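You operate a simulated robot arm through the tools that you are given. There is no shell and no other tool.

You are at the controls of a simulated robot arm. One attempt, no reset.

JOB
Rock the seed through the sieve and tip the chaff into its drawer.
Fine: the sieve goes back in the rocker; close the drawer; spill nothing.

It is judged by the outcome, as a careful person would: the job done as asked, and still so three seconds after it is handed in. It fails if anything else is knocked over, pushed out of place, dropped, spilled or broken.

ROBOT AND FRAMES
A 6-joint arm with a two-finger gripper, fixed in place. Base frame: the origin is at the foot of the arm, x ahead of it, y to its left, z up. Readings come in m, degrees, newtons and seconds.
Its first joint turns from -166.0 to 166.0 degrees. Payload 2.45 kg.
The tool frame sits at the grasp point between the pads (the TCP): z along the fingers, y along the line on which they close. The tips reach 0.02 m beyond it. Largest opening 0.14 m; the body of the gripper starts 0.168 m behind the TCP.
Orientation is told as [roll, pitch, yaw] about the base's x, y, z axes, in that order, counted from this pose: with the fingers straight down and closing along the base's y, the tool's x points along the base's -x, its y along +y and its z along -z.

CONTROLS
- The arm moves only by the tool send_rows. Its argument "series" is a list of rows, each a list of 7 numbers: the closure, from 0 (fully open) to 1 (shut), then the shift along the tool's x, y, z in m, then the turn, a rotation vector about the tool's x, y, z in degrees. In form: [[claw, dx, dy, dz, rx, ry, rz], ...]. A call has 1 to 20 rows; each row shifts and turns the commanded pose from where the row before left it, along the tool's axes as they then stand. A row lasts 0.2 s, in which the tool goes at most 0.05 m and 8.6 degrees; a call with a longer step from one row to the next is refused whole, and so is a gripper value outside its range. A pose out of reach is approached as far as the arm can. The call stops where the force on the tool passes 90 N (or 10 N more than at its start, if that is more) or the arm is blocked; 0.2 s more then pass. The fingers move at their own pace (about 0.045 m/s each) and stop on an object; they squeeze with about 38 N. The grip force told is the motor's: it shows also when the fingers shut on nothing. Time passes only in rows, and 0.2 s behind the last, so rows that do not move let the fingers close. The reply holds the time, the measured pose of the TCP, the force on the tool along the base axes, the opening and the grip force, in the units named above and with some noise, with the torque about the TCP (base axes, N m) and any sound that the robot's microphone picked up.
- Cameras (640 x 400 px; columns grow to the right, rows downward): "scene" is fixed at [0.0664, 0.5068, 1.2606]; the picture's right is [0.02, -1.00, 0.00], its down [-0.51, -0.01, -0.86] and it looks along [0.86, 0.02, -0.51] (base axes); focal length 234 px, centre (320, 200). "wrist" rides on the gripper at [0.078, 0.011, -0.209] in the tool frame; the picture's right is [-0.14, 0.99, 0.00], its down [-0.92, -0.13, -0.37] and it looks along [-0.36, -0.05, 0.93] (tool axes); focal length 280 px, centre (320, 200). There is no depth. A picture from a camera that has moved, and an enlarged one, comes with that camera's place and axes in the base frame and with its lens. The place of the scene camera against the robot may be out by one fixed shift of up to 0.025 m in any direction.
- get_image(camera): a new picture of that camera. It takes no simulated time.
- close_up(camera, box): a new picture of the part [left, top, right, bottom] of that camera's present view, enlarged. It takes no simulated time.
- job_done(): hands the job in; it is judged then, once.

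Nothing tells you positions but the pictures and the camera data. Unless the task says otherwise, let go and move clear before handing in.

The tools are called after ">>>" as a command line: name --pt "numbers of a row" for each row, then --argument value for the rest, lists and objects as JSON in quotes. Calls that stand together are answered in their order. send_rows: Moves the arm, as the interface text tells. Its arguments: {"type":"object","properties":{"series":{"type":"array"}},"required":["series"]} The other tools are called the same way: get_image (camera) takes a picture; close_up (camera, box) takes an enlarged picture of a part of a camera's view; job_done () hands the job in.

At the start:

```text
clock: 0.0
tool_pos: [0.5974, 0.2713, 1.0845]
ee_rot: [-0.1, 0.0, 0.0]
contact_force: [0.3, 0.2, 0.4]
moment: [-0.02, 0.02, 0.0]
opening: 0.1402
grasp_force: 0.0
```

scene: 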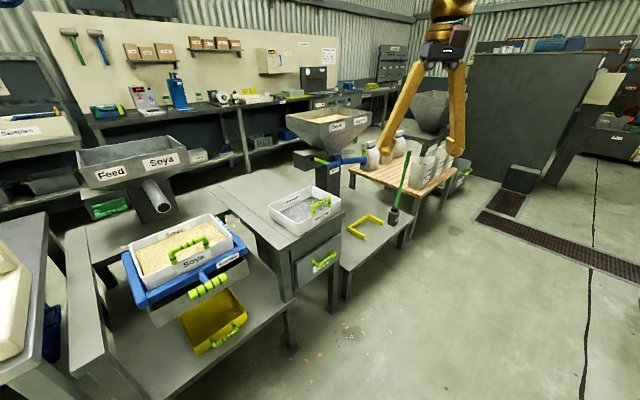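
wrist: 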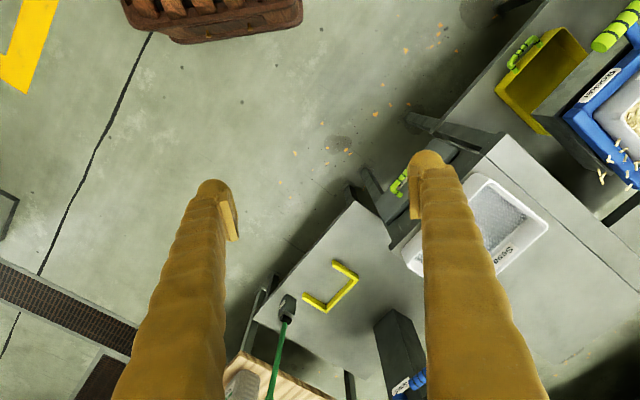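

I see a workshop with a blue rocker holding a labelled white tray of seed, a second white sieve-like tray on a bench, a drawer under it, and hoppers. I'll look closer at each before moving.

>>> close_up --camera "scene" --box '[80, 190, 280, 370]'

>>> close_up --camera "scene" --box '[240, 160, 440, 300]'

>>> close_up --camera "scene" --box '[60, 120, 260, 240]'

>>> close_up --camera "scene" --box '[270, 90, 480, 220]'

>>> close_up --camera "wrist" --box '[360, 0, 640, 300]'

```text
2.22 times, centred on (180, 280) of scene
camera zoom: at [0.0664, 0.5068, 1.2606], right [0.02, -1.0, 0.0], down [-0.51, -0.01, -0.86], along [0.86, 0.02, -0.51], focal length 519 px, centre (631, 22)
```

zoom: 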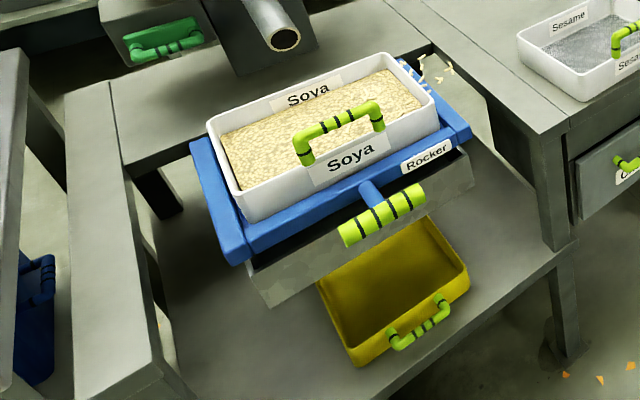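

```text
2.86 times, centred on (340, 230) of scene
camera zoom: at [0.0664, 0.5068, 1.2606], right [0.02, -1.0, 0.0], down [-0.51, -0.01, -0.86], along [0.86, 0.02, -0.51], focal length 667 px, centre (263, 114)
```

zoom: 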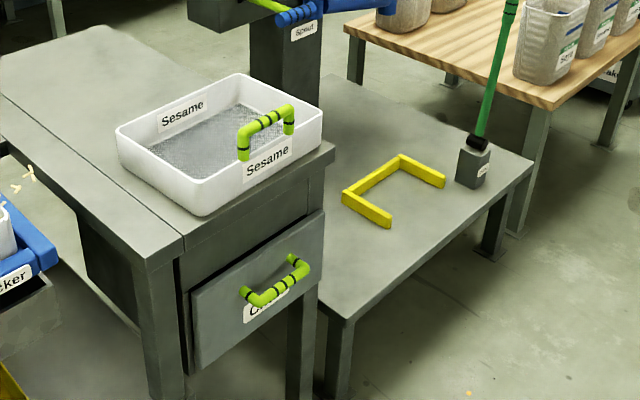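

```text
3.20 times, centred on (160, 180) of scene
camera zoom: at [0.0664, 0.5068, 1.2606], right [0.02, -1.0, 0.0], down [-0.51, -0.01, -0.86], along [0.86, 0.02, -0.51], focal length 748 px, centre (832, 264)
```

zoom: 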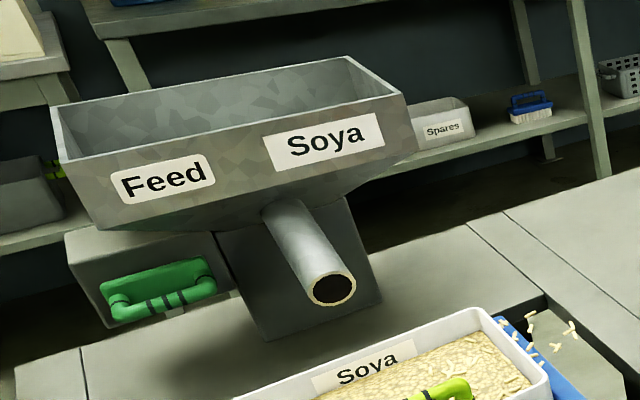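

```text
3.05 times, centred on (375, 155) of scene
camera zoom: at [0.0664, 0.5068, 1.2606], right [0.02, -1.0, 0.0], down [-0.51, -0.01, -0.86], along [0.86, 0.02, -0.51], focal length 712 px, centre (152, 337)
```

zoom: 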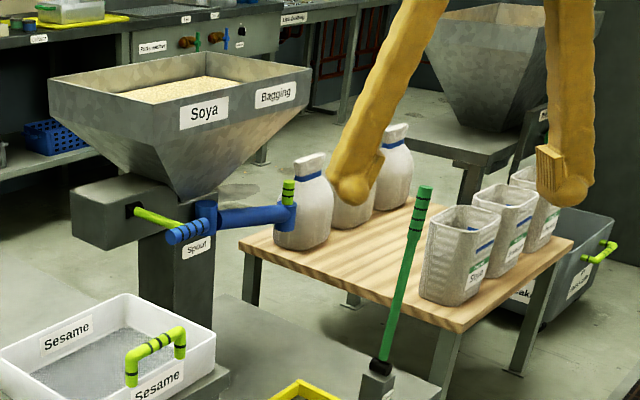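

```text
1.33 times, centred on (500, 150) of wrist
camera zoom: at [0.5187, 0.2829, 1.2933], right [0.14, 0.99, 0.0], down [0.92, -0.13, 0.37], along [0.36, -0.05, -0.93], focal length 374 px, centre (80, 267)
```

zoom: 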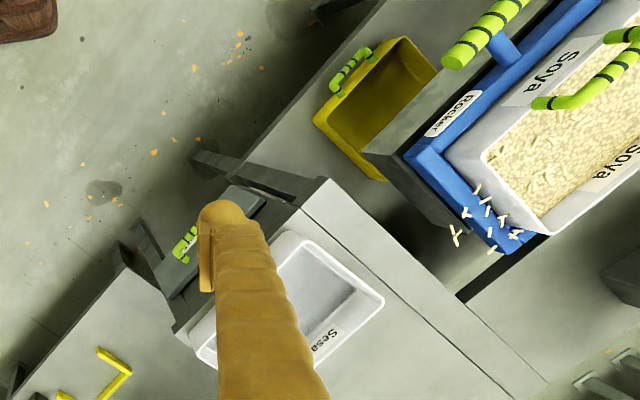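

The soya sieve sits in the blue rocker at roughly (0.57, 0.90, 0.75), and a drawer, probably the chaff one, has its handle near (0.83, 0.50, 0.43). I'll swing the wrist camera round toward the rocker at height for a better look.

>>> send_rows --pt "0 0 0 0 0 0 -8.3" --pt "0 0 0 0 0 0 -8.3" --pt "0 0 0 0 0 0 -8.3" --pt "0 0 0 0 0 0 -8.3" --pt "0 0 0 0 0 0 -8.3" --pt "0 0 0 0 0 0 -8.3" --pt "0 0 0 0 0 0 -8.2" --pt "0 -0.025 0.04 0 0 0 0" --pt "0 -0.025 0.04 0 0 0 0" --pt "0 -0.025 0.04 0 0 0 0" --pt "0 -0.025 0.04 0 0 0 0" --pt "0 -0.025 0.04 0 0 0 0" --pt "0 -0.025 0.04 0 0 0 0" --pt "0 -0.025 0.04 0 0 0 0" --pt "0 -0.025 0.04 0 0 0 0"

>>> get_image --camera "wrist"

>>> get_image --camera "scene"

```text
clock: 3.2
tool_pos: [0.4335, 0.6085, 1.0794]
ee_rot: [0.0, 0.4, 57.6]
contact_force: [0.0, 0.7, 0.0]
moment: [0.0, 0.01, 0.0]
opening: 0.1401
grasp_force: 0.1
```

```text
taken
camera wrist: at [0.3831, 0.5492, 1.2881], right [-0.76, 0.65, 0.0], down [0.6, 0.71, 0.36], along [0.23, 0.28, -0.93], focal length 280 px, centre (320, 200)
```

wrist: 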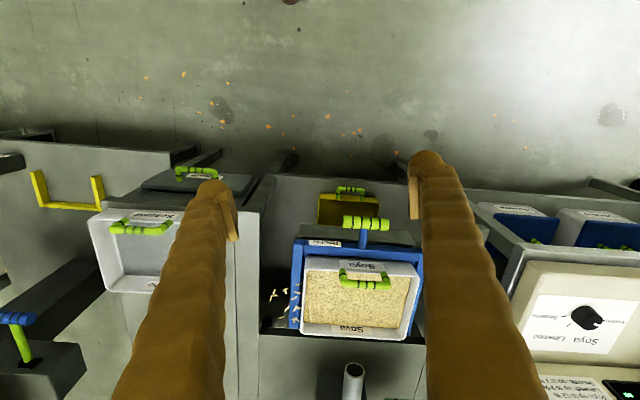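

```text
taken
```

scene: 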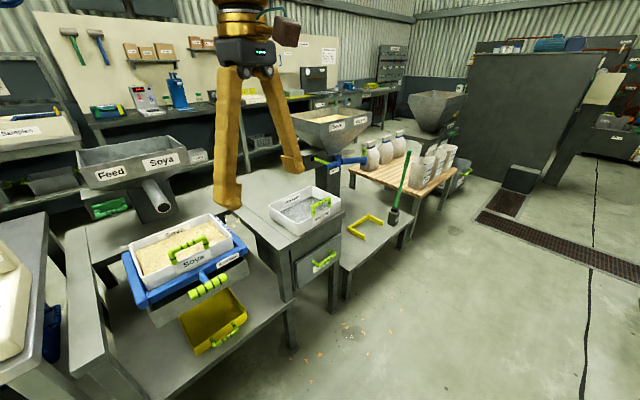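

The wrist view now covers the rocker, the yellow pan and the sieve. I'll zoom in on the details and the signs.

>>> close_up --camera "wrist" --box '[255, 170, 435, 350]'

>>> close_up --camera "wrist" --box '[470, 180, 640, 400]'

>>> close_up --camera "wrist" --box '[70, 150, 270, 310]'

>>> close_up --camera "scene" --box '[0, 180, 130, 370]'

>>> close_up --camera "scene" --box '[240, 10, 420, 130]'

```text
2.22 times, centred on (345, 260) of wrist
camera zoom: at [0.3831, 0.5492, 1.2881], right [-0.76, 0.65, 0.0], down [0.6, 0.71, 0.36], along [0.23, 0.28, -0.93], focal length 623 px, centre (264, 67)
```

zoom: 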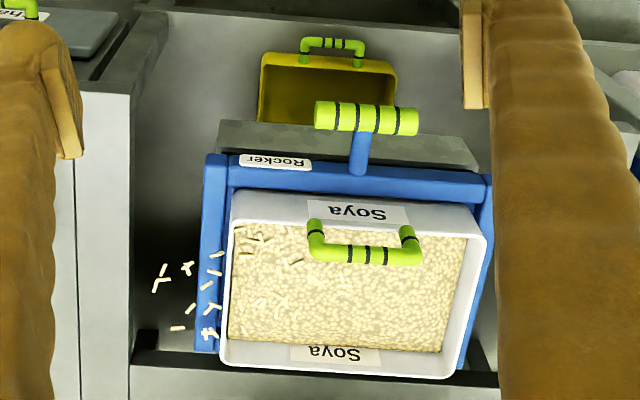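

```text
1.82 times, centred on (555, 290) of wrist
camera zoom: at [0.3831, 0.5492, 1.2881], right [-0.76, 0.65, 0.0], down [0.6, 0.71, 0.36], along [0.23, 0.28, -0.93], focal length 510 px, centre (-107, 36)
```

zoom: 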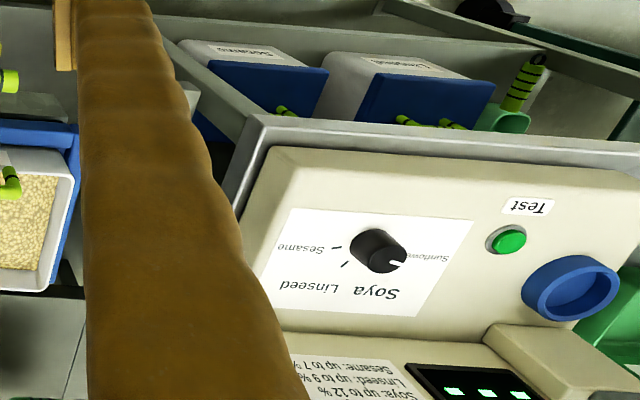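

```text
2.50 times, centred on (170, 230) of wrist
camera zoom: at [0.3831, 0.5492, 1.2881], right [-0.76, 0.65, 0.0], down [0.6, 0.71, 0.36], along [0.23, 0.28, -0.93], focal length 701 px, centre (695, 125)
```

zoom: 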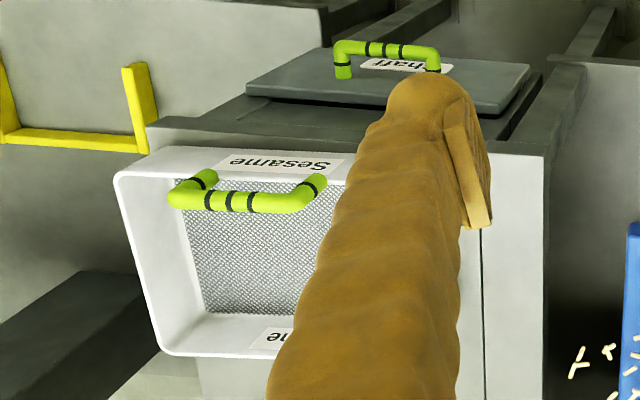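

```text
2.11 times, centred on (65, 275) of scene
camera zoom: at [0.0664, 0.5068, 1.2606], right [0.02, -1.0, 0.0], down [-0.51, -0.01, -0.86], along [0.86, 0.02, -0.51], focal length 492 px, centre (857, 42)
```

zoom: 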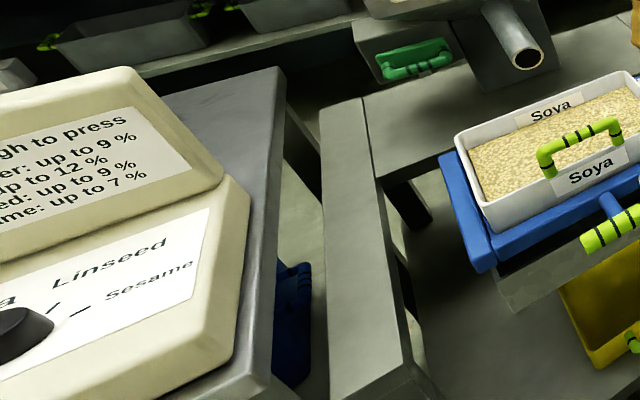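

```text
3.33 times, centred on (330, 70) of scene
camera zoom: at [0.0664, 0.5068, 1.2606], right [0.02, -1.0, 0.0], down [-0.51, -0.01, -0.86], along [0.86, 0.02, -0.51], focal length 779 px, centre (287, 633)
```

zoom: 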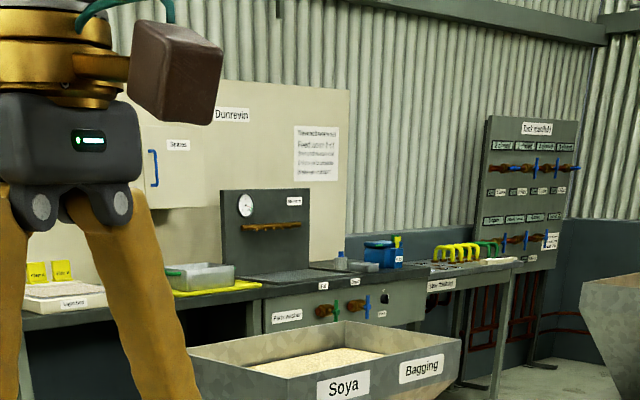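

The drawer label reads "Chaff" and the rocker's handle faces me. I'll try to read the wall sheet and look again at the surroundings of the rocker.

>>> close_up --camera "scene" --box '[318, 42, 342, 64]'

>>> close_up --camera "scene" --box '[110, 205, 250, 300]'

>>> close_up --camera "scene" --box '[270, 220, 350, 290]'

>>> close_up --camera "scene" --box '[170, 270, 260, 360]'

```text
16.00 times, centred on (330, 53) of scene
camera zoom: at [0.0664, 0.5068, 1.2606], right [0.02, -1.0, 0.0], down [-0.51, -0.01, -0.86], along [0.86, 0.02, -0.51], focal length 3737 px, centre (160, 2552)
```

zoom: 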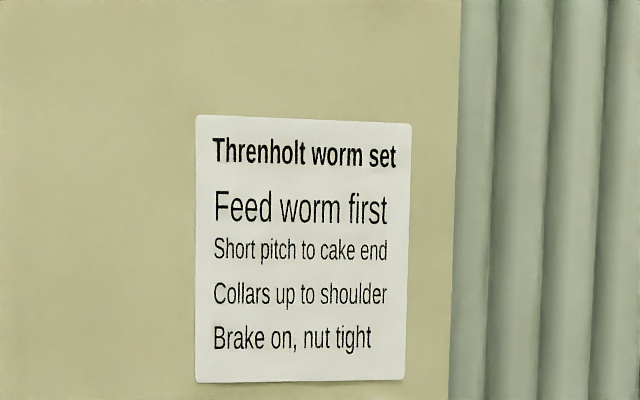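

```text
4.21 times, centred on (180, 252) of scene
camera zoom: at [0.0664, 0.5068, 1.2606], right [0.02, -1.0, 0.0], down [-0.51, -0.01, -0.86], along [0.86, 0.02, -0.51], focal length 984 px, centre (910, -21)
```

zoom: 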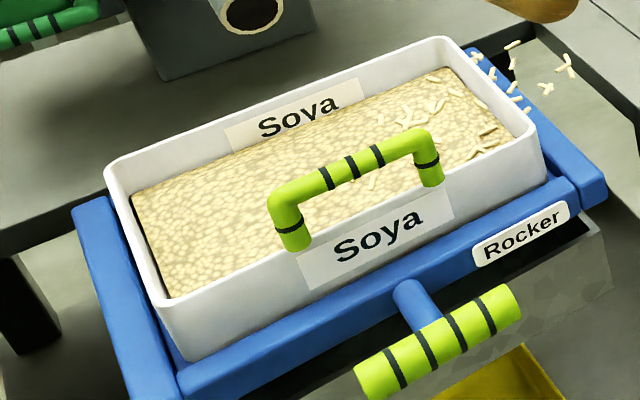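

```text
5.71 times, centred on (310, 255) of scene
camera zoom: at [0.0664, 0.5068, 1.2606], right [0.02, -1.0, 0.0], down [-0.51, -0.01, -0.86], along [0.86, 0.02, -0.51], focal length 1335 px, centre (377, -114)
```

zoom: 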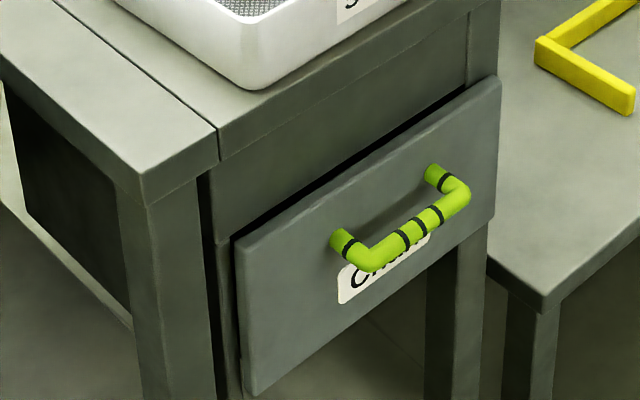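

```text
4.44 times, centred on (215, 315) of scene
camera zoom: at [0.0664, 0.5068, 1.2606], right [0.02, -1.0, 0.0], down [-0.51, -0.01, -0.86], along [0.86, 0.02, -0.51], focal length 1038 px, centre (787, -311)
```

zoom: 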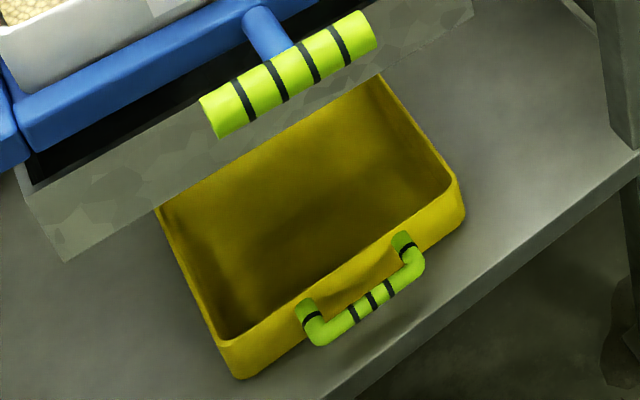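

I make out a rocker frame turned about 45° to my base axes, its T-handle near (0.49, 0.83, 0.70), and a yellow pan below it that may need to sit under the outlet. I'll tilt and lower the wrist camera to look beneath the rocker before touching anything.

>>> send_rows --pt "0 0 0 0 0 0 6.3" --pt "0 0 0 0 0 0 6.3" --pt "0 0.029 0.029 0 0 0 0" --pt "0 0.029 0.029 0 0 0 0" --pt "0 0.029 0.029 0 0 0 0" --pt "0 0.029 0.029 0 0 0 0" --pt "0 0 0 0 0 -8.33 0" --pt "0 0 0 0 0 -8.33 0" --pt "0 0 0 0 0 -8.33 0" --pt "0 0 0 0 0 -8.33 0" --pt "0 0 0 0 0 -8.33 0" --pt "0 0 0 0 0 -8.33 0"

>>> get_image --camera "wrist"

>>> get_image --camera "scene"

```text
clock: 4.5
tool_pos: [0.3144, 0.619, 0.9749]
ee_rot: [-3.3, 8.6, 43.8]
contact_force: [0.5, 0.2, -0.2]
moment: [-0.01, -0.06, 0.02]
opening: 0.1398
grasp_force: 0.0
stopped in row 6: the arm was blocked; the commanded pose is now the measured one
```

```text
taken
camera wrist: at [0.2642, 0.6036, 1.1931], right [-0.59, 0.8, -0.08], down [0.77, 0.59, 0.23], along [0.23, 0.08, -0.97], focal length 280 px, centre (320, 200)
```

wrist: 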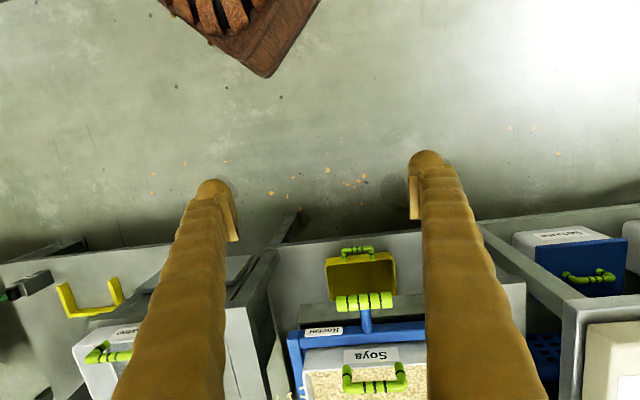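

```text
taken
```

scene: 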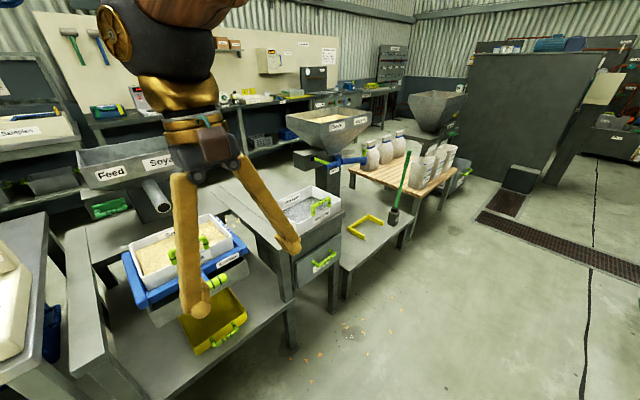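

The arm reported a block while tilted slightly off, at (0.31, 0.62, 0.97). I'll hold still for a moment to see whether the pose is steady.

>>> send_rows --pt "0 0 0 0 0 0 0" --pt "0 0 0 0 0 0 0"

>>> close_up --camera "scene" --box '[60, 0, 320, 180]'

```text
clock: 5.1
tool_pos: [0.3132, 0.6195, 0.975]
ee_rot: [-3.4, 8.7, 44.0]
contact_force: [0.2, 0.7, 0.1]
moment: [-0.03, -0.03, -0.03]
opening: 0.1399
grasp_force: 0.1
```

```text
2.22 times, centred on (190, 90) of scene
camera zoom: at [0.0664, 0.5068, 1.2606], right [0.02, -1.0, 0.0], down [-0.51, -0.01, -0.86], along [0.86, 0.02, -0.51], focal length 519 px, centre (609, 444)
```

zoom: 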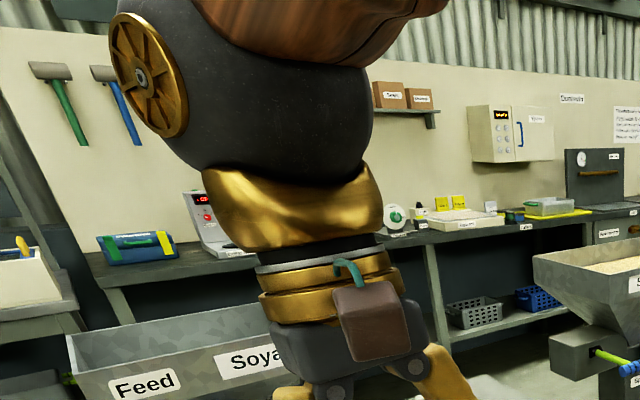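

The pose is steady but tilted inward about 9°, with no contact force on the tool. I'll ease outward a little and straighten the tool to see whether the arm follows freely.

>>> send_rows --pt "0 -0.03 0 0 0 0 0" --pt "0 -0.03 0 0 0 0 0" --pt "0 0 0 0 0 -4.4 0" --pt "0 0 0 0 0 -4.4 0" --pt "0 0 0 0 3.3 0 0"

```text
clock: 6.3
tool_pos: [0.3546, 0.662, 0.9678]
ee_rot: [-6.5, -0.3, 44.5]
contact_force: [0.8, -0.1, 0.0]
moment: [0.03, -0.01, 0.03]
opening: 0.1397
grasp_force: 0.1
```

The arm follows fine from here. I'll level the roll and start tilting the tool outward, checking as I go.

>>> send_rows --pt "0 0 0 0 -6.5 0 0" --pt "0 0.02 0 0.03 0 -6 0" --pt "0 0.02 0 0.03 0 -6 0" --pt "0 0.02 0 0.03 0 -6 0" --pt "0 0.02 0 0.03 0 -6 0"

```text
clock: 7.5
tool_pos: [0.3131, 0.6172, 0.8324]
ee_rot: [0.2, -23.6, 43.8]
contact_force: [0.6, 1.0, -0.2]
moment: [-0.04, 0.08, 0.03]
opening: 0.1402
grasp_force: 0.0
```

Tilting works. I'll continue to about 45° and descend to look under the rocker.

>>> send_rows --pt "0 0 0 0 0 -7 0" --pt "0 0 0 0 0 -7 0" --pt "0 0 0 0 0 -7 0" --pt "0 0.0318 0 0.0318 0 0 0" --pt "0 0.0318 0 0.0318 0 0 0" --pt "0 0.0318 0 0.0318 0 0 0" --pt "0 0.0318 0 0.0318 0 0 0" --pt "0 0.0318 0 0.0318 0 0 0" --pt "0 0.0318 0 0.0318 0 0 0"

>>> get_image --camera "wrist"

>>> get_image --camera "scene"

```text
clock: 9.5
tool_pos: [0.3226, 0.6783, 0.6553]
ee_rot: [-4.3, -41.0, 46.8]
contact_force: [0.4, 0.4, 0.1]
moment: [-0.04, 0.01, -0.06]
opening: 0.1399
grasp_force: 0.0
out of reach, approached as far as the arm can: row 1, 6, 7, 8, 9
```

```text
taken
camera wrist: at [0.1683, 0.5545, 0.7606], right [-0.61, 0.79, 0.03], down [0.38, 0.26, 0.89], along [0.69, 0.56, -0.46], focal length 280 px, centre (320, 200)
```

wrist: 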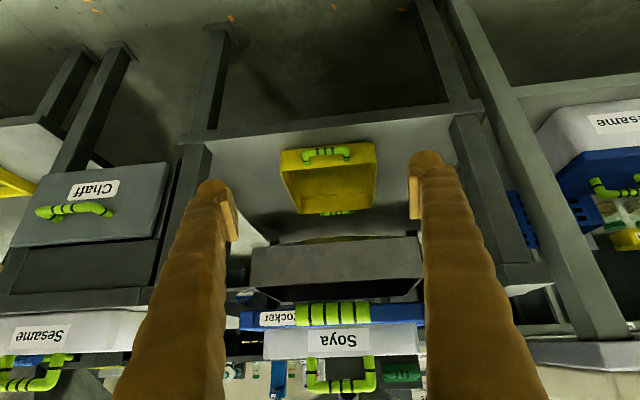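

```text
taken
```

scene: 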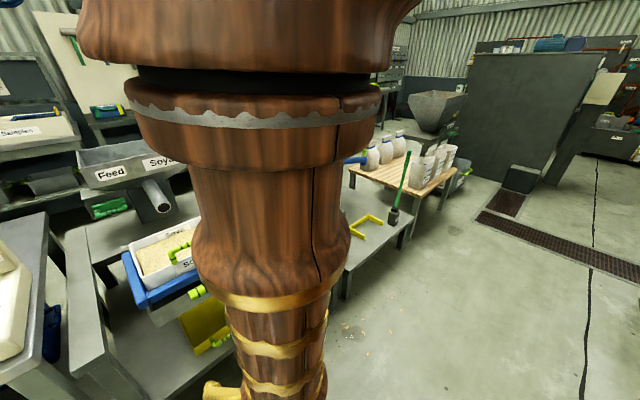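

From this low angle (upside down in the picture) I can see the pan on the shelf below the rocker's grey hopper. Zooming in on the outlet and pan.

>>> close_up --camera "wrist" --box '[230, 120, 430, 260]'

>>> close_up --camera "wrist" --box '[230, 220, 440, 400]'

>>> close_up --camera "wrist" --box '[0, 130, 220, 330]'

```text
2.86 times, centred on (330, 190) of wrist
camera zoom: at [0.1683, 0.5545, 0.7606], right [-0.61, 0.79, 0.03], down [0.38, 0.26, 0.89], along [0.69, 0.56, -0.46], focal length 801 px, centre (291, 229)
```

zoom: 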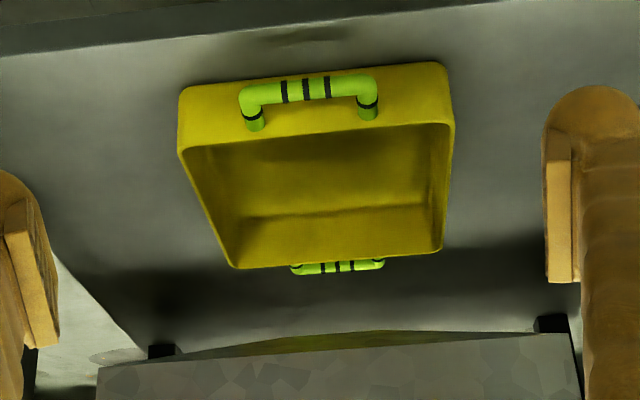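

```text
2.22 times, centred on (335, 310) of wrist
camera zoom: at [0.1683, 0.5545, 0.7606], right [-0.61, 0.79, 0.03], down [0.38, 0.26, 0.89], along [0.69, 0.56, -0.46], focal length 623 px, centre (287, -44)
```

zoom: 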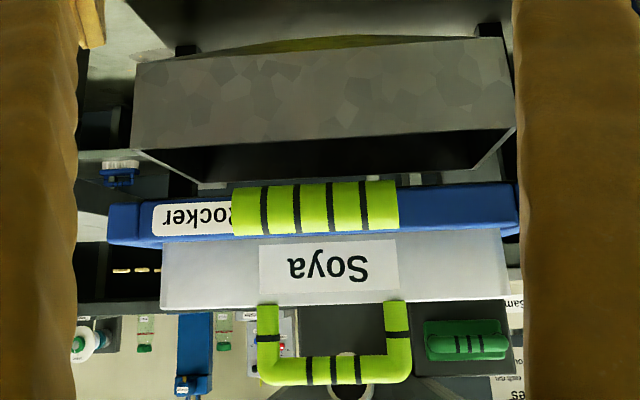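

```text
2.00 times, centred on (110, 230) of wrist
camera zoom: at [0.1683, 0.5545, 0.7606], right [-0.61, 0.79, 0.03], down [0.38, 0.26, 0.89], along [0.69, 0.56, -0.46], focal length 561 px, centre (740, 140)
```

zoom: 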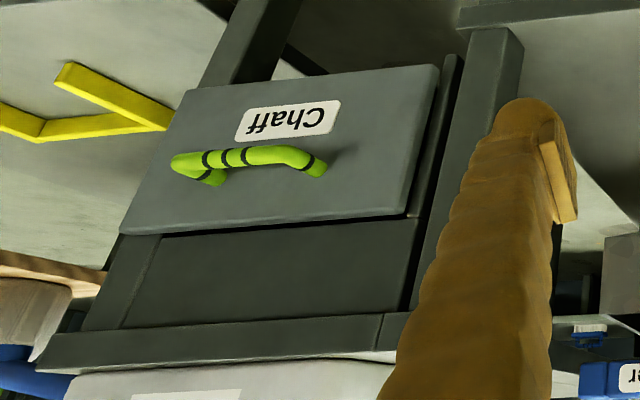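

The pan's back rim is at about u≈1.09 m (along the 45° line), while the sieve spans 1.00–1.22, so the pan may not be under the outlet. I'll go lower and flatter to see the hopper's underside.

>>> send_rows --pt "0 0 0 0 -4.3 0 0" --pt "0 0 0 0.04 0 0 0" --pt "0 0 0 0.04 0 0 0" --pt "0 0 0 0.04 0 -4 0" --pt "0 0 0 0.03 0 -6 0" --pt "0 0 0 0 0 -8 0" --pt "0 0 0 0 0 -6 0"

>>> get_image --camera "wrist"

```text
clock: 11.1
tool_pos: [0.4193, 0.8073, 0.5837]
ee_rot: [-16.7, -62.9, 58.3]
contact_force: [0.4, 0.3, -0.9]
moment: [0.0, 0.02, 0.0]
opening: 0.14
grasp_force: 0.2
out of reach, approached as far as the arm can: row 1, 4, 5, 6, 7
```

```text
taken
camera wrist: at [0.248, 0.665, 0.6044], right [-0.64, 0.77, -0.01], down [0.05, 0.06, 1.0], along [0.77, 0.64, -0.08], focal length 280 px, centre (320, 200)
```

wrist: 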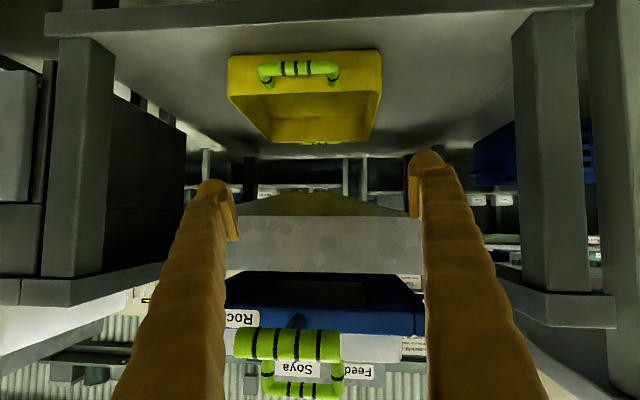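

Now I'm looking almost level beneath the rocker. I'll enlarge the funnel and pan region.

>>> close_up --camera "wrist" --box '[210, 130, 430, 280]'

>>> close_up --camera "wrist" --box '[210, 240, 430, 400]'

>>> close_up --camera "wrist" --box '[180, 30, 430, 180]'

```text
2.67 times, centred on (320, 205) of wrist
camera zoom: at [0.248, 0.665, 0.6044], right [-0.64, 0.77, -0.01], down [0.05, 0.06, 1.0], along [0.77, 0.64, -0.08], focal length 748 px, centre (320, 187)
```

zoom: 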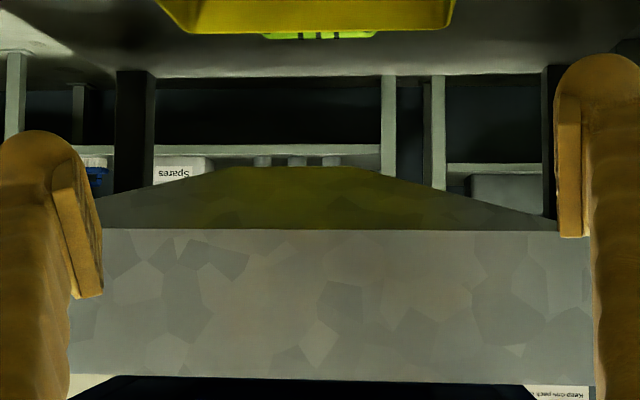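

```text
2.50 times, centred on (320, 320) of wrist
camera zoom: at [0.248, 0.665, 0.6044], right [-0.64, 0.77, -0.01], down [0.05, 0.06, 1.0], along [0.77, 0.64, -0.08], focal length 701 px, centre (320, -100)
```

zoom: 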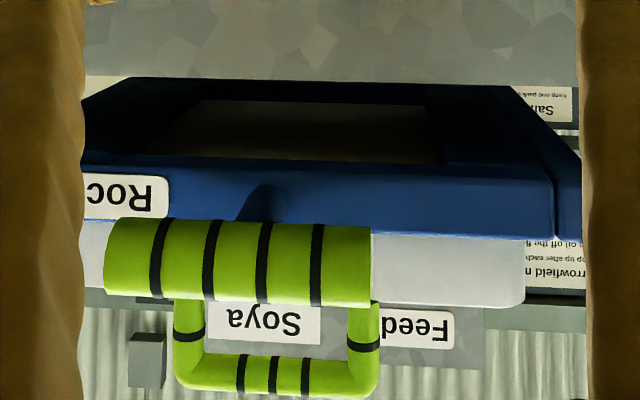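

```text
2.56 times, centred on (305, 105) of wrist
camera zoom: at [0.248, 0.665, 0.6044], right [-0.64, 0.77, -0.01], down [0.05, 0.06, 1.0], along [0.77, 0.64, -0.08], focal length 718 px, centre (358, 443)
```

zoom: 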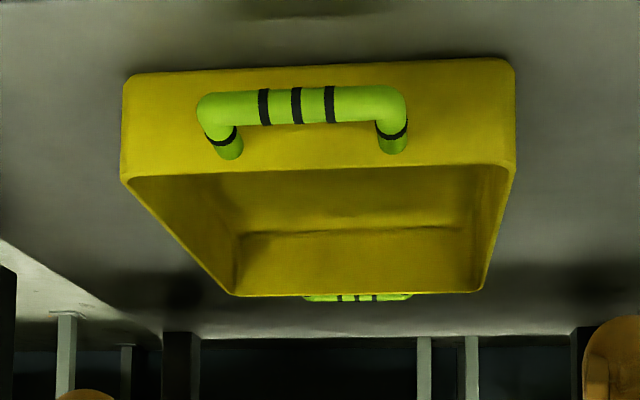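

The funnel outlet triangulates to about u≈1.06–1.13 and the pan rim to u≈0.97–1.17, so the pan is already beneath it. The rocker's T-handle is at u≈0.924, v≈0.242, z≈0.723, so I'll back off, square the tool up and roll it 90° to pinch the bar.

>>> send_rows --pt "0 0 0 -0.04 0 0 0" --pt "0 0 0 -0.04 -2.4 0.4 3.0" --pt "0 0 0 -0.03 -2.4 0.5 3.0" --pt "0 0 0 0 0 0 0"

>>> get_image --camera "scene"

```text
clock: 12.1
tool_pos: [0.3624, 0.8047, 0.6673]
ee_rot: [-9.7, -61.0, 52.5]
contact_force: [0.5, 0.5, 0.4]
moment: [0.01, 0.01, -0.01]
opening: 0.1399
grasp_force: 0.0
out of reach, approached as far as the arm can: row 1, 2, 3
```

```text
taken
```

scene: 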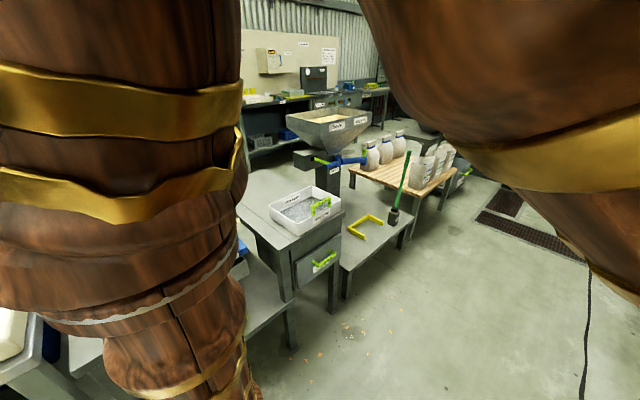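

The arm struggles when the wrist is folded in low, so I'll rise straight up in front of the rocker, clear of its handle, to find a roomier pose.

>>> send_rows --pt "0 -0.039 0 -0.0218 0 0 0" --pt "0 -0.039 0 -0.0218 0 0 0" --pt "0 -0.039 0 -0.0218 0 0 0" --pt "0 -0.039 0 -0.0218 0 0 0" --pt "0 -0.039 0 -0.0218 0 0 0" --pt "0 -0.039 0 -0.0218 0 0 0"

>>> get_image --camera "scene"

```text
clock: 13.5
tool_pos: [0.3509, 0.8073, 0.9339]
ee_rot: [-5.3, -62.0, 49.2]
contact_force: [0.5, 0.0, -0.9]
moment: [0.0, -0.02, -0.01]
opening: 0.14
grasp_force: 0.1
```

```text
taken
```

scene: 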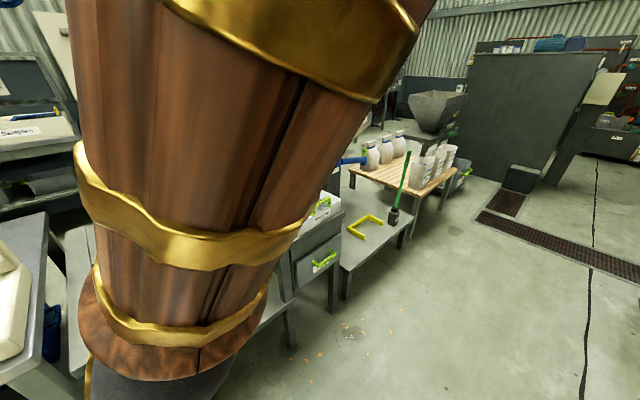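

With more height the arm tracks properly. I'll square up, tilt nearly horizontal and roll the gripper 90° here in free space.

>>> send_rows --pt "0 0 0 0 -1.6 0 2.0" --pt "0 0 0 0 0 -4.3 0" --pt "0 0 0 0 0 -4.3 0" --pt "0 0 0 0 0 -4.3 0" --pt "0 0 0 0 0 0 8.2" --pt "0 0 0 0 0 0 8.2" --pt "0 0 0 0 0 0 8.2" --pt "0 0 0 0 0 0 8.2" --pt "0 0 0 0 0 0 8.2" --pt "0 0 0 0 0 0 8.2" --pt "0 0 0 0 0 0 8.2" --pt "0 0 0 0 0 0 8.2" --pt "0 0 0 0 0 0 8.2" --pt "0 0 0 0 0 0 8.2" --pt "0 0 0 0 0 0 8.0"

>>> get_image --camera "wrist"

```text
clock: 16.9
tool_pos: [0.3425, 0.9866, 1.1804]
ee_rot: [57.7, -13.1, -47.3]
contact_force: [-0.7, 1.3, -0.1]
moment: [0.01, -0.01, -0.01]
opening: 0.1397
grasp_force: 0.0
out of reach, approached as far as the arm can: row 5, 6, 7, 8, 9, 10, 11, 12, 13, 14, 15
stopped in row 15: the arm was blocked; the commanded pose is now the measured one
```

```text
taken
camera wrist: at [0.1463, 0.9465, 1.2788], right [0.35, 0.4, 0.85], down [0.32, -0.9, 0.29], along [0.88, 0.17, -0.44], focal length 280 px, centre (320, 200)
```

wrist: 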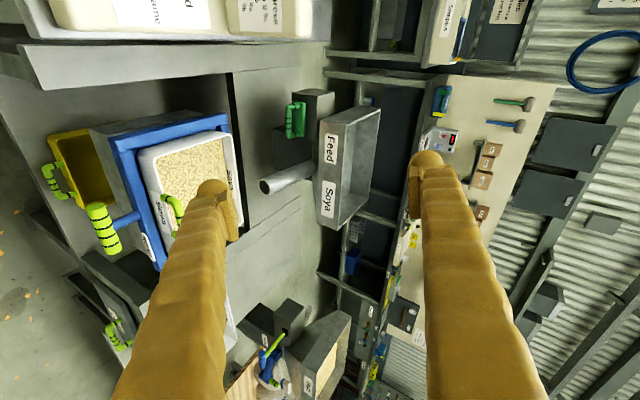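

The wrist hit a joint limit when rolling that way and the tool drifted up to (0.34, 0.99, 1.18), still well clear of everything. I'll undo the roll here in free space and return to a plain tool-down pose in steps.

>>> send_rows --pt "0 0 0 -0.02 0 0 -8.2" --pt "0 0 0 -0.02 0 0 -8.2" --pt "0 0 0 0 0 0 -8.2" --pt "0 0 0 0 0 0 -8.2" --pt "0 0 0 0 0 0 -8.2" --pt "0 0 0 0 0 0 -8.2"

>>> get_image --camera "scene"

```text
clock: 18.5
tool_pos: [0.3272, 0.9755, 1.155]
ee_rot: [31.1, -50.6, -5.3]
contact_force: [-0.3, -0.1, 0.6]
moment: [-0.02, 0.03, 0.0]
opening: 0.1399
grasp_force: 0.1
stopped in row 6: the arm was blocked; the commanded pose is now the measured one
```

```text
taken
```

scene: 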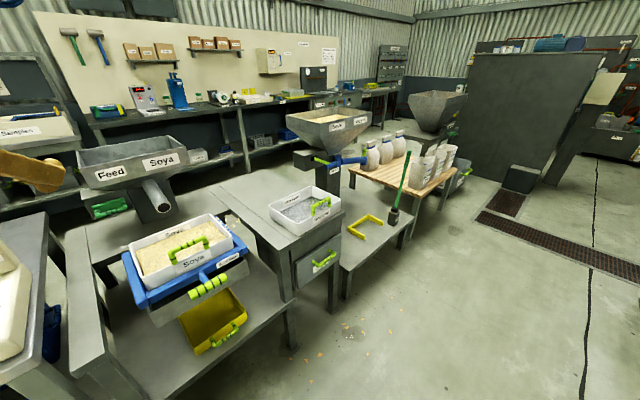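

Another stop, likely from fast wrist motion near a singular pose; nothing has been touched. I'll keep unrolling more slowly.

>>> send_rows --pt "0 0 0 0 0 0 -3" --pt "0 0 0 0 0 0 -3" --pt "0 0 0 0 0 0 -3" --pt "0 0 0 0 0 0 -3" --pt "0 0 0 0 0 0 -3" --pt "0 0 0 0 0 0 -3" --pt "0 0 0 0 0 0 -3" --pt "0 0 0 0 0 0 -3"

```text
clock: 20.3
tool_pos: [0.3256, 0.9741, 1.1541]
ee_rot: [-1.6, -57.0, 34.8]
contact_force: [0.0, -0.8, -0.8]
moment: [0.02, 0.0, 0.02]
opening: 0.1399
grasp_force: 0.1
```

The tool is un-rolled now (roll ≈0, tilt 57°). I'll bring it back to vertical by turning about the wrist centre.

>>> send_rows --pt "0 0.0209 0 -0.0007 0 4 0" --pt "0 0.0209 0 -0.0007 0 4 0" --pt "0 0.0209 0 -0.0007 0 4 0" --pt "0 0.0209 0 -0.0007 0 4 0" --pt "0 0.0209 0 -0.0007 0 4 0" --pt "0 0.0209 0 -0.0007 0 4 0" --pt "0 0.0209 0 -0.0007 0 4 0"

```text
clock: 21.9
tool_pos: [0.2369, 0.9146, 1.0573]
ee_rot: [-0.7, -29.1, 33.8]
contact_force: [0.5, 0.1, 0.5]
moment: [-0.03, 0.01, -0.03]
opening: 0.1403
grasp_force: 0.1
```

>>> send_rows --pt "0 0.0209 0 -0.0007 0 4 0" --pt "0 0.0209 0 -0.0007 0 4 0" --pt "0 0.0209 0 -0.0007 0 4 0" --pt "0 0.0209 0 -0.0007 0 4 0" --pt "0 0.0209 0 -0.0007 0 4 0" --pt "0 0.0209 0 -0.0007 0 4 0" --pt "0 0.0209 0 -0.0007 0 4 0" --pt "0 0 0 0 0 1 0"

>>> get_image --camera "scene"

>>> get_image --camera "wrist"

```text
clock: 23.7
tool_pos: [0.1205, 0.839, 1.0193]
ee_rot: [-0.7, -0.1, 33.4]
contact_force: [-0.2, -0.4, -0.8]
moment: [0.0, -0.03, 0.01]
opening: 0.1401
grasp_force: 0.0
```

```text
taken
```

scene: 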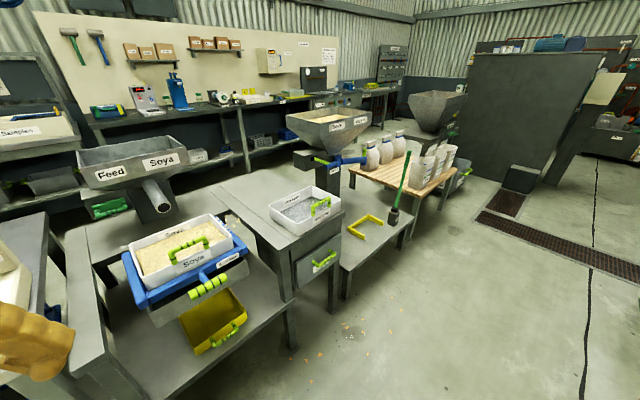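

```text
taken
camera wrist: at [0.0471, 0.8067, 1.2269], right [-0.43, 0.9, -0.01], down [0.84, 0.4, 0.37], along [0.34, 0.15, -0.93], focal length 280 px, centre (320, 200)
```

wrist: 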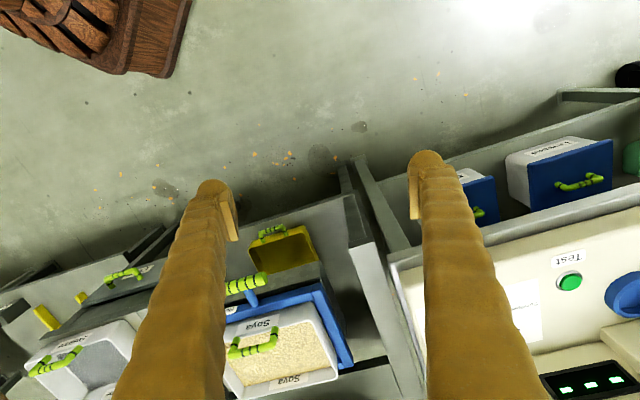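

Tool is vertical again at (0.12, 0.84, 1.02) and nothing has been disturbed. Next I'll turn the gripper the other way so its fingers will close across the handle bars, then move in line with the rocker.

>>> send_rows --pt "0 0 0 0 0 0 5.3" --pt "0 0 0 0 0 0 5.3" --pt "0 0 0 0 0 0 5.3" --pt "0 0 0 0 0 0 5.3" --pt "0 0 0 0 0 0 5.3" --pt "0 0 0 0 0 0 5.3" --pt "0 0 0 0 0 0 5.3" --pt "0 0 0 0 0 0 5.3" --pt "0 0 0 0 0 0 5.3" --pt "0 0 0 0 0 0 5.3" --pt "0 0 0 0 0 0 5.3" --pt "0 0 0 0 0 0 5.1"

```text
clock: 26.3
tool_pos: [0.1201, 0.8378, 1.0204]
ee_rot: [-0.2, -0.7, -30.2]
contact_force: [0.4, 0.0, 0.4]
moment: [0.01, 0.01, 0.01]
opening: 0.1399
grasp_force: 0.0
```

>>> send_rows --pt "0 -0.03 0.001 0 0 0 0" --pt "0 -0.035 0.001 0 0 0 0" --pt "0 -0.035 0.001 0 0 0 0" --pt "0 -0.035 0.001 0 0 0 0" --pt "0 -0.035 0.001 0 0 0 0" --pt "0 -0.035 0.001 0 0 0 0" --pt "0 -0.035 0.001 0 0 0 0" --pt "0 -0.035 0.001 0 0 0 0" --pt "0 -0.035 0.001 0 0 0 0" --pt "0 -0.01 0.001 0 0 0 0"

>>> get_image --camera "wrist"

>>> get_image --camera "scene"

```text
clock: 28.5
tool_pos: [0.403, 0.6869, 1.0255]
ee_rot: [-0.2, -0.7, -30.0]
contact_force: [0.0, -0.2, 0.5]
moment: [0.0, -0.02, 0.02]
opening: 0.1399
grasp_force: 0.2
```

```text
taken
camera wrist: at [0.3391, 0.7373, 1.2326], right [0.61, 0.79, 0.0], down [0.73, -0.57, 0.38], along [0.3, -0.23, -0.93], focal length 280 px, centre (320, 200)
```

wrist: 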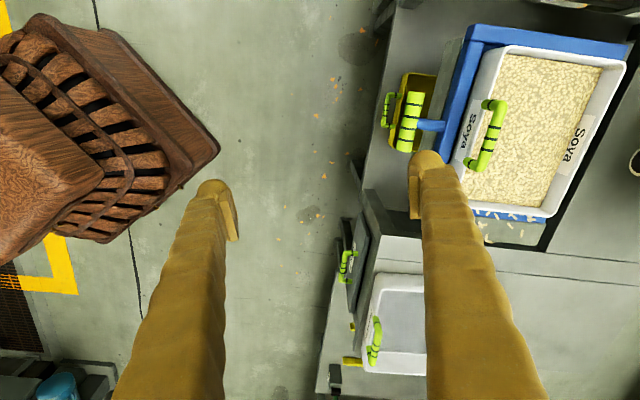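

```text
taken
```

scene: 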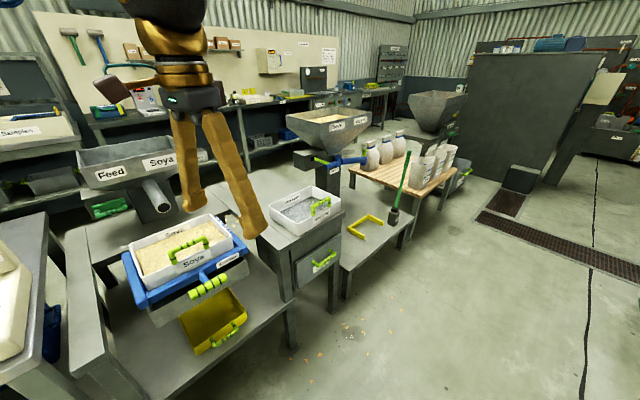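

Everything tracks well now, with the fingers set to close radially. I'll test tilting outward in the arm's own plane, turning about the wrist centre, while still high above everything.

>>> send_rows --pt "0 0 0.0209 -0.0007 -4 0 0" --pt "0 0 0.0209 -0.0007 -4 0 0" --pt "0 0 0.0209 -0.0007 -4 0 0" --pt "0 0 0.0209 -0.0007 -4 0 0" --pt "0 0 0.0209 -0.0007 -4 0 0" --pt "0 0 0.0209 -0.0007 -4 0 0" --pt "0 0 0.0209 -0.0007 -4 0 0" --pt "0 0 0.0209 -0.0007 -4 0 0"

```text
clock: 30.3
tool_pos: [0.48, 0.8266, 1.0686]
ee_rot: [31.8, -0.8, -30.0]
contact_force: [0.3, 0.6, 0.3]
moment: [-0.02, 0.04, -0.03]
opening: 0.14
grasp_force: 0.0
```

Tilting in-plane works cleanly. Continuing toward about 65°.

>>> send_rows --pt "0 0 0.0209 -0.0007 -4 0 0" --pt "0 0 0.0209 -0.0007 -4 0 0" --pt "0 0 0.0209 -0.0007 -4 0 0" --pt "0 0 0.0209 -0.0007 -4 0 0" --pt "0 0 0.0209 -0.0007 -4 0 0" --pt "0 0 0.0209 -0.0007 -4 0 0" --pt "0 0 0.0209 -0.0007 -4 0 0" --pt "0 0 0.0209 -0.0007 -4 0 0" --pt "0 0 0 0 0 0 0"

>>> get_image --camera "wrist"

>>> get_image --camera "scene"

```text
clock: 32.3
tool_pos: [0.5203, 0.918, 1.1706]
ee_rot: [59.7, 0.4, -28.3]
contact_force: [0.1, -0.4, -0.3]
moment: [-0.01, -0.02, -0.02]
opening: 0.1403
grasp_force: 0.1
out of reach, approached as far as the arm can: row 7, 8
```

```text
taken
camera wrist: at [0.3684, 0.8002, 1.2854], right [0.36, 0.37, 0.85], down [0.63, -0.77, 0.07], along [0.69, 0.51, -0.52], focal length 280 px, centre (320, 200)
```

wrist: 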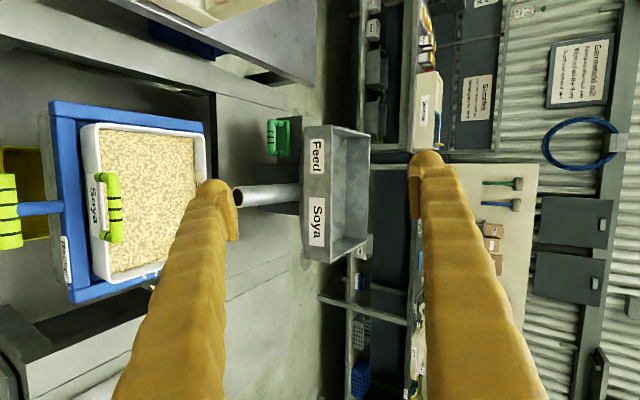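

```text
taken
```

scene: 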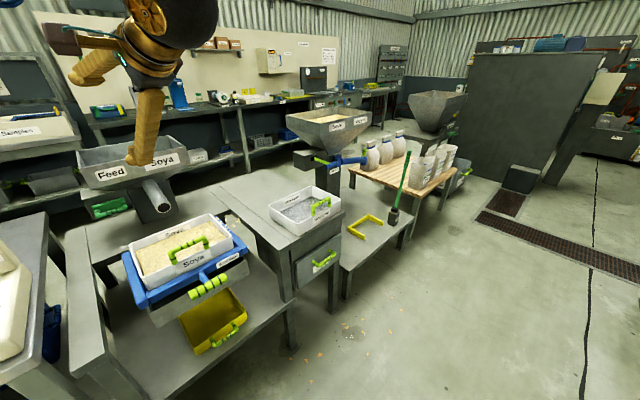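

I see no contact and the wrist sits in line with the rocker at about 60° tilt. I'll pull back inward along the arm plane before descending toward the T-handle.

>>> send_rows --pt "0 0 -0.0167 -0.0316 0 0 0" --pt "0 0 -0.0167 -0.0316 0 0 0" --pt "0 0 -0.0167 -0.0316 0 0 0" --pt "0 0 -0.0167 -0.0316 0 0 0" --pt "0 0 -0.0167 -0.0316 0 0 0" --pt "0 0 -0.0167 -0.0316 0 0 0"

```text
clock: 33.7
tool_pos: [0.4308, 0.7305, 1.1749]
ee_rot: [63.8, -0.7, -29.9]
contact_force: [1.1, -0.4, 0.0]
moment: [0.02, 0.02, -0.01]
opening: 0.1398
grasp_force: 0.0
```

>>> send_rows --pt "0.3 0 -0.0379 0.0174 0 0 0" --pt "0.3 0 -0.0379 0.0174 0 0 0" --pt "0.3 0 -0.0379 0.0174 0 0 0" --pt "0.3 0 -0.0379 0.0174 0 0 0" --pt "0.3 0 -0.0379 0.0174 0 0 0" --pt "0.3 0 -0.0379 0.0174 0 0 0" --pt "0.3 0 -0.0379 0.0174 0 0 0" --pt "0.3 0 -0.0379 0.0174 0 0 0"

>>> get_image --camera "wrist"

>>> get_image --camera "scene"

```text
clock: 35.5
tool_pos: [0.4263, 0.7232, 0.8462]
ee_rot: [63.8, -0.8, -30.0]
contact_force: [-0.6, -0.6, 0.1]
moment: [-0.02, 0.02, 0.01]
opening: 0.0983
grasp_force: 0.1
```

```text
taken
camera wrist: at [0.2655, 0.6041, 0.9461], right [0.33, 0.31, 0.89], down [0.6, -0.8, 0.06], along [0.73, 0.52, -0.45], focal length 280 px, centre (320, 200)
```

wrist: 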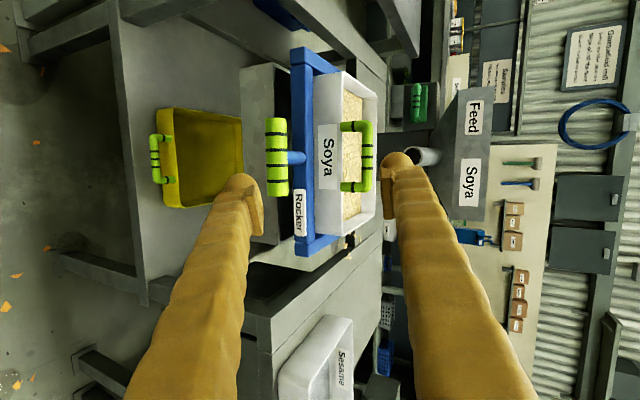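

```text
taken
```

scene: 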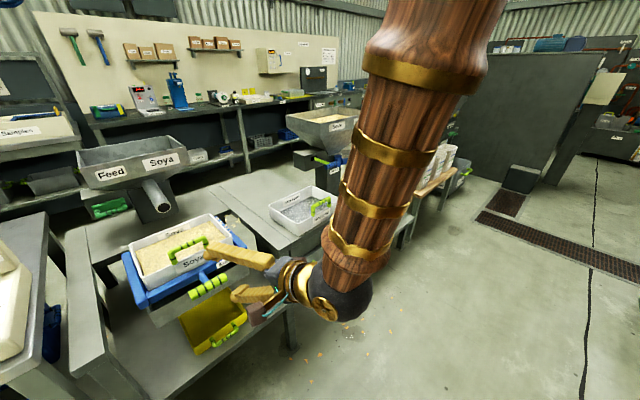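

The picture now shows the gripper facing the rocker's T-handle squarely, handle centre near (0.484, 0.826, 0.723). I'll flatten the tool a bit more and come to a pre-grasp just in front of the bar.

>>> send_rows --pt "0.45 0 0 0 -3.5 0 0" --pt "0.45 0 0 0 -3.5 0 0" --pt "0.45 0 0 0 -3.5 0 0" --pt "0.45 0 0 0 -3.5 0 0" --pt "0.45 0 -0.032 0.0 0 0 0" --pt "0.45 0 -0.032 0.0 0 0 0" --pt "0.45 0 -0.032 0.0 0 0 0"

>>> get_image --camera "wrist"

>>> close_up --camera "scene" --box '[110, 200, 380, 370]'

```text
clock: 37.1
tool_pos: [0.4185, 0.7043, 0.7506]
ee_rot: [77.8, -0.7, -30.0]
contact_force: [-0.2, -0.7, -0.1]
moment: [-0.01, -0.01, 0.01]
opening: 0.077
grasp_force: 0.1
```

```text
taken
camera wrist: at [0.2476, 0.5685, 0.8034], right [0.21, 0.12, 0.97], down [0.6, -0.8, -0.04], along [0.77, 0.59, -0.24], focal length 280 px, centre (320, 200)
```

wrist: 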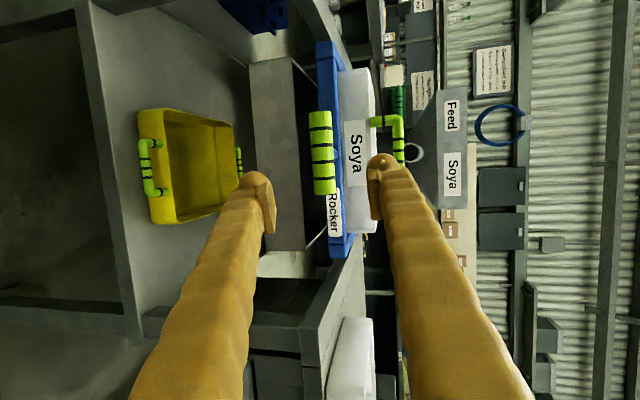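

```text
2.35 times, centred on (245, 285) of scene
camera zoom: at [0.0664, 0.5068, 1.2606], right [0.02, -1.0, 0.0], down [-0.51, -0.01, -0.86], along [0.86, 0.02, -0.51], focal length 550 px, centre (496, 0)
```

zoom: 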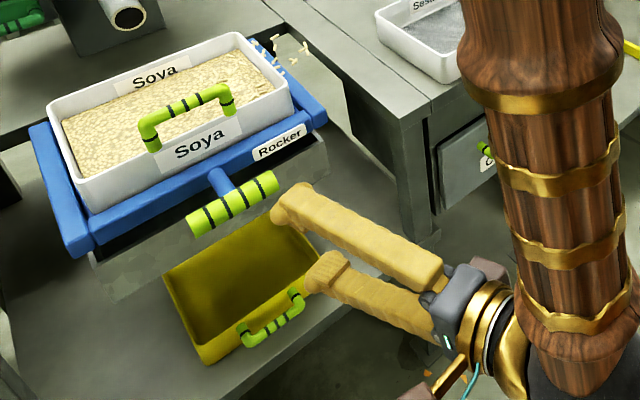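

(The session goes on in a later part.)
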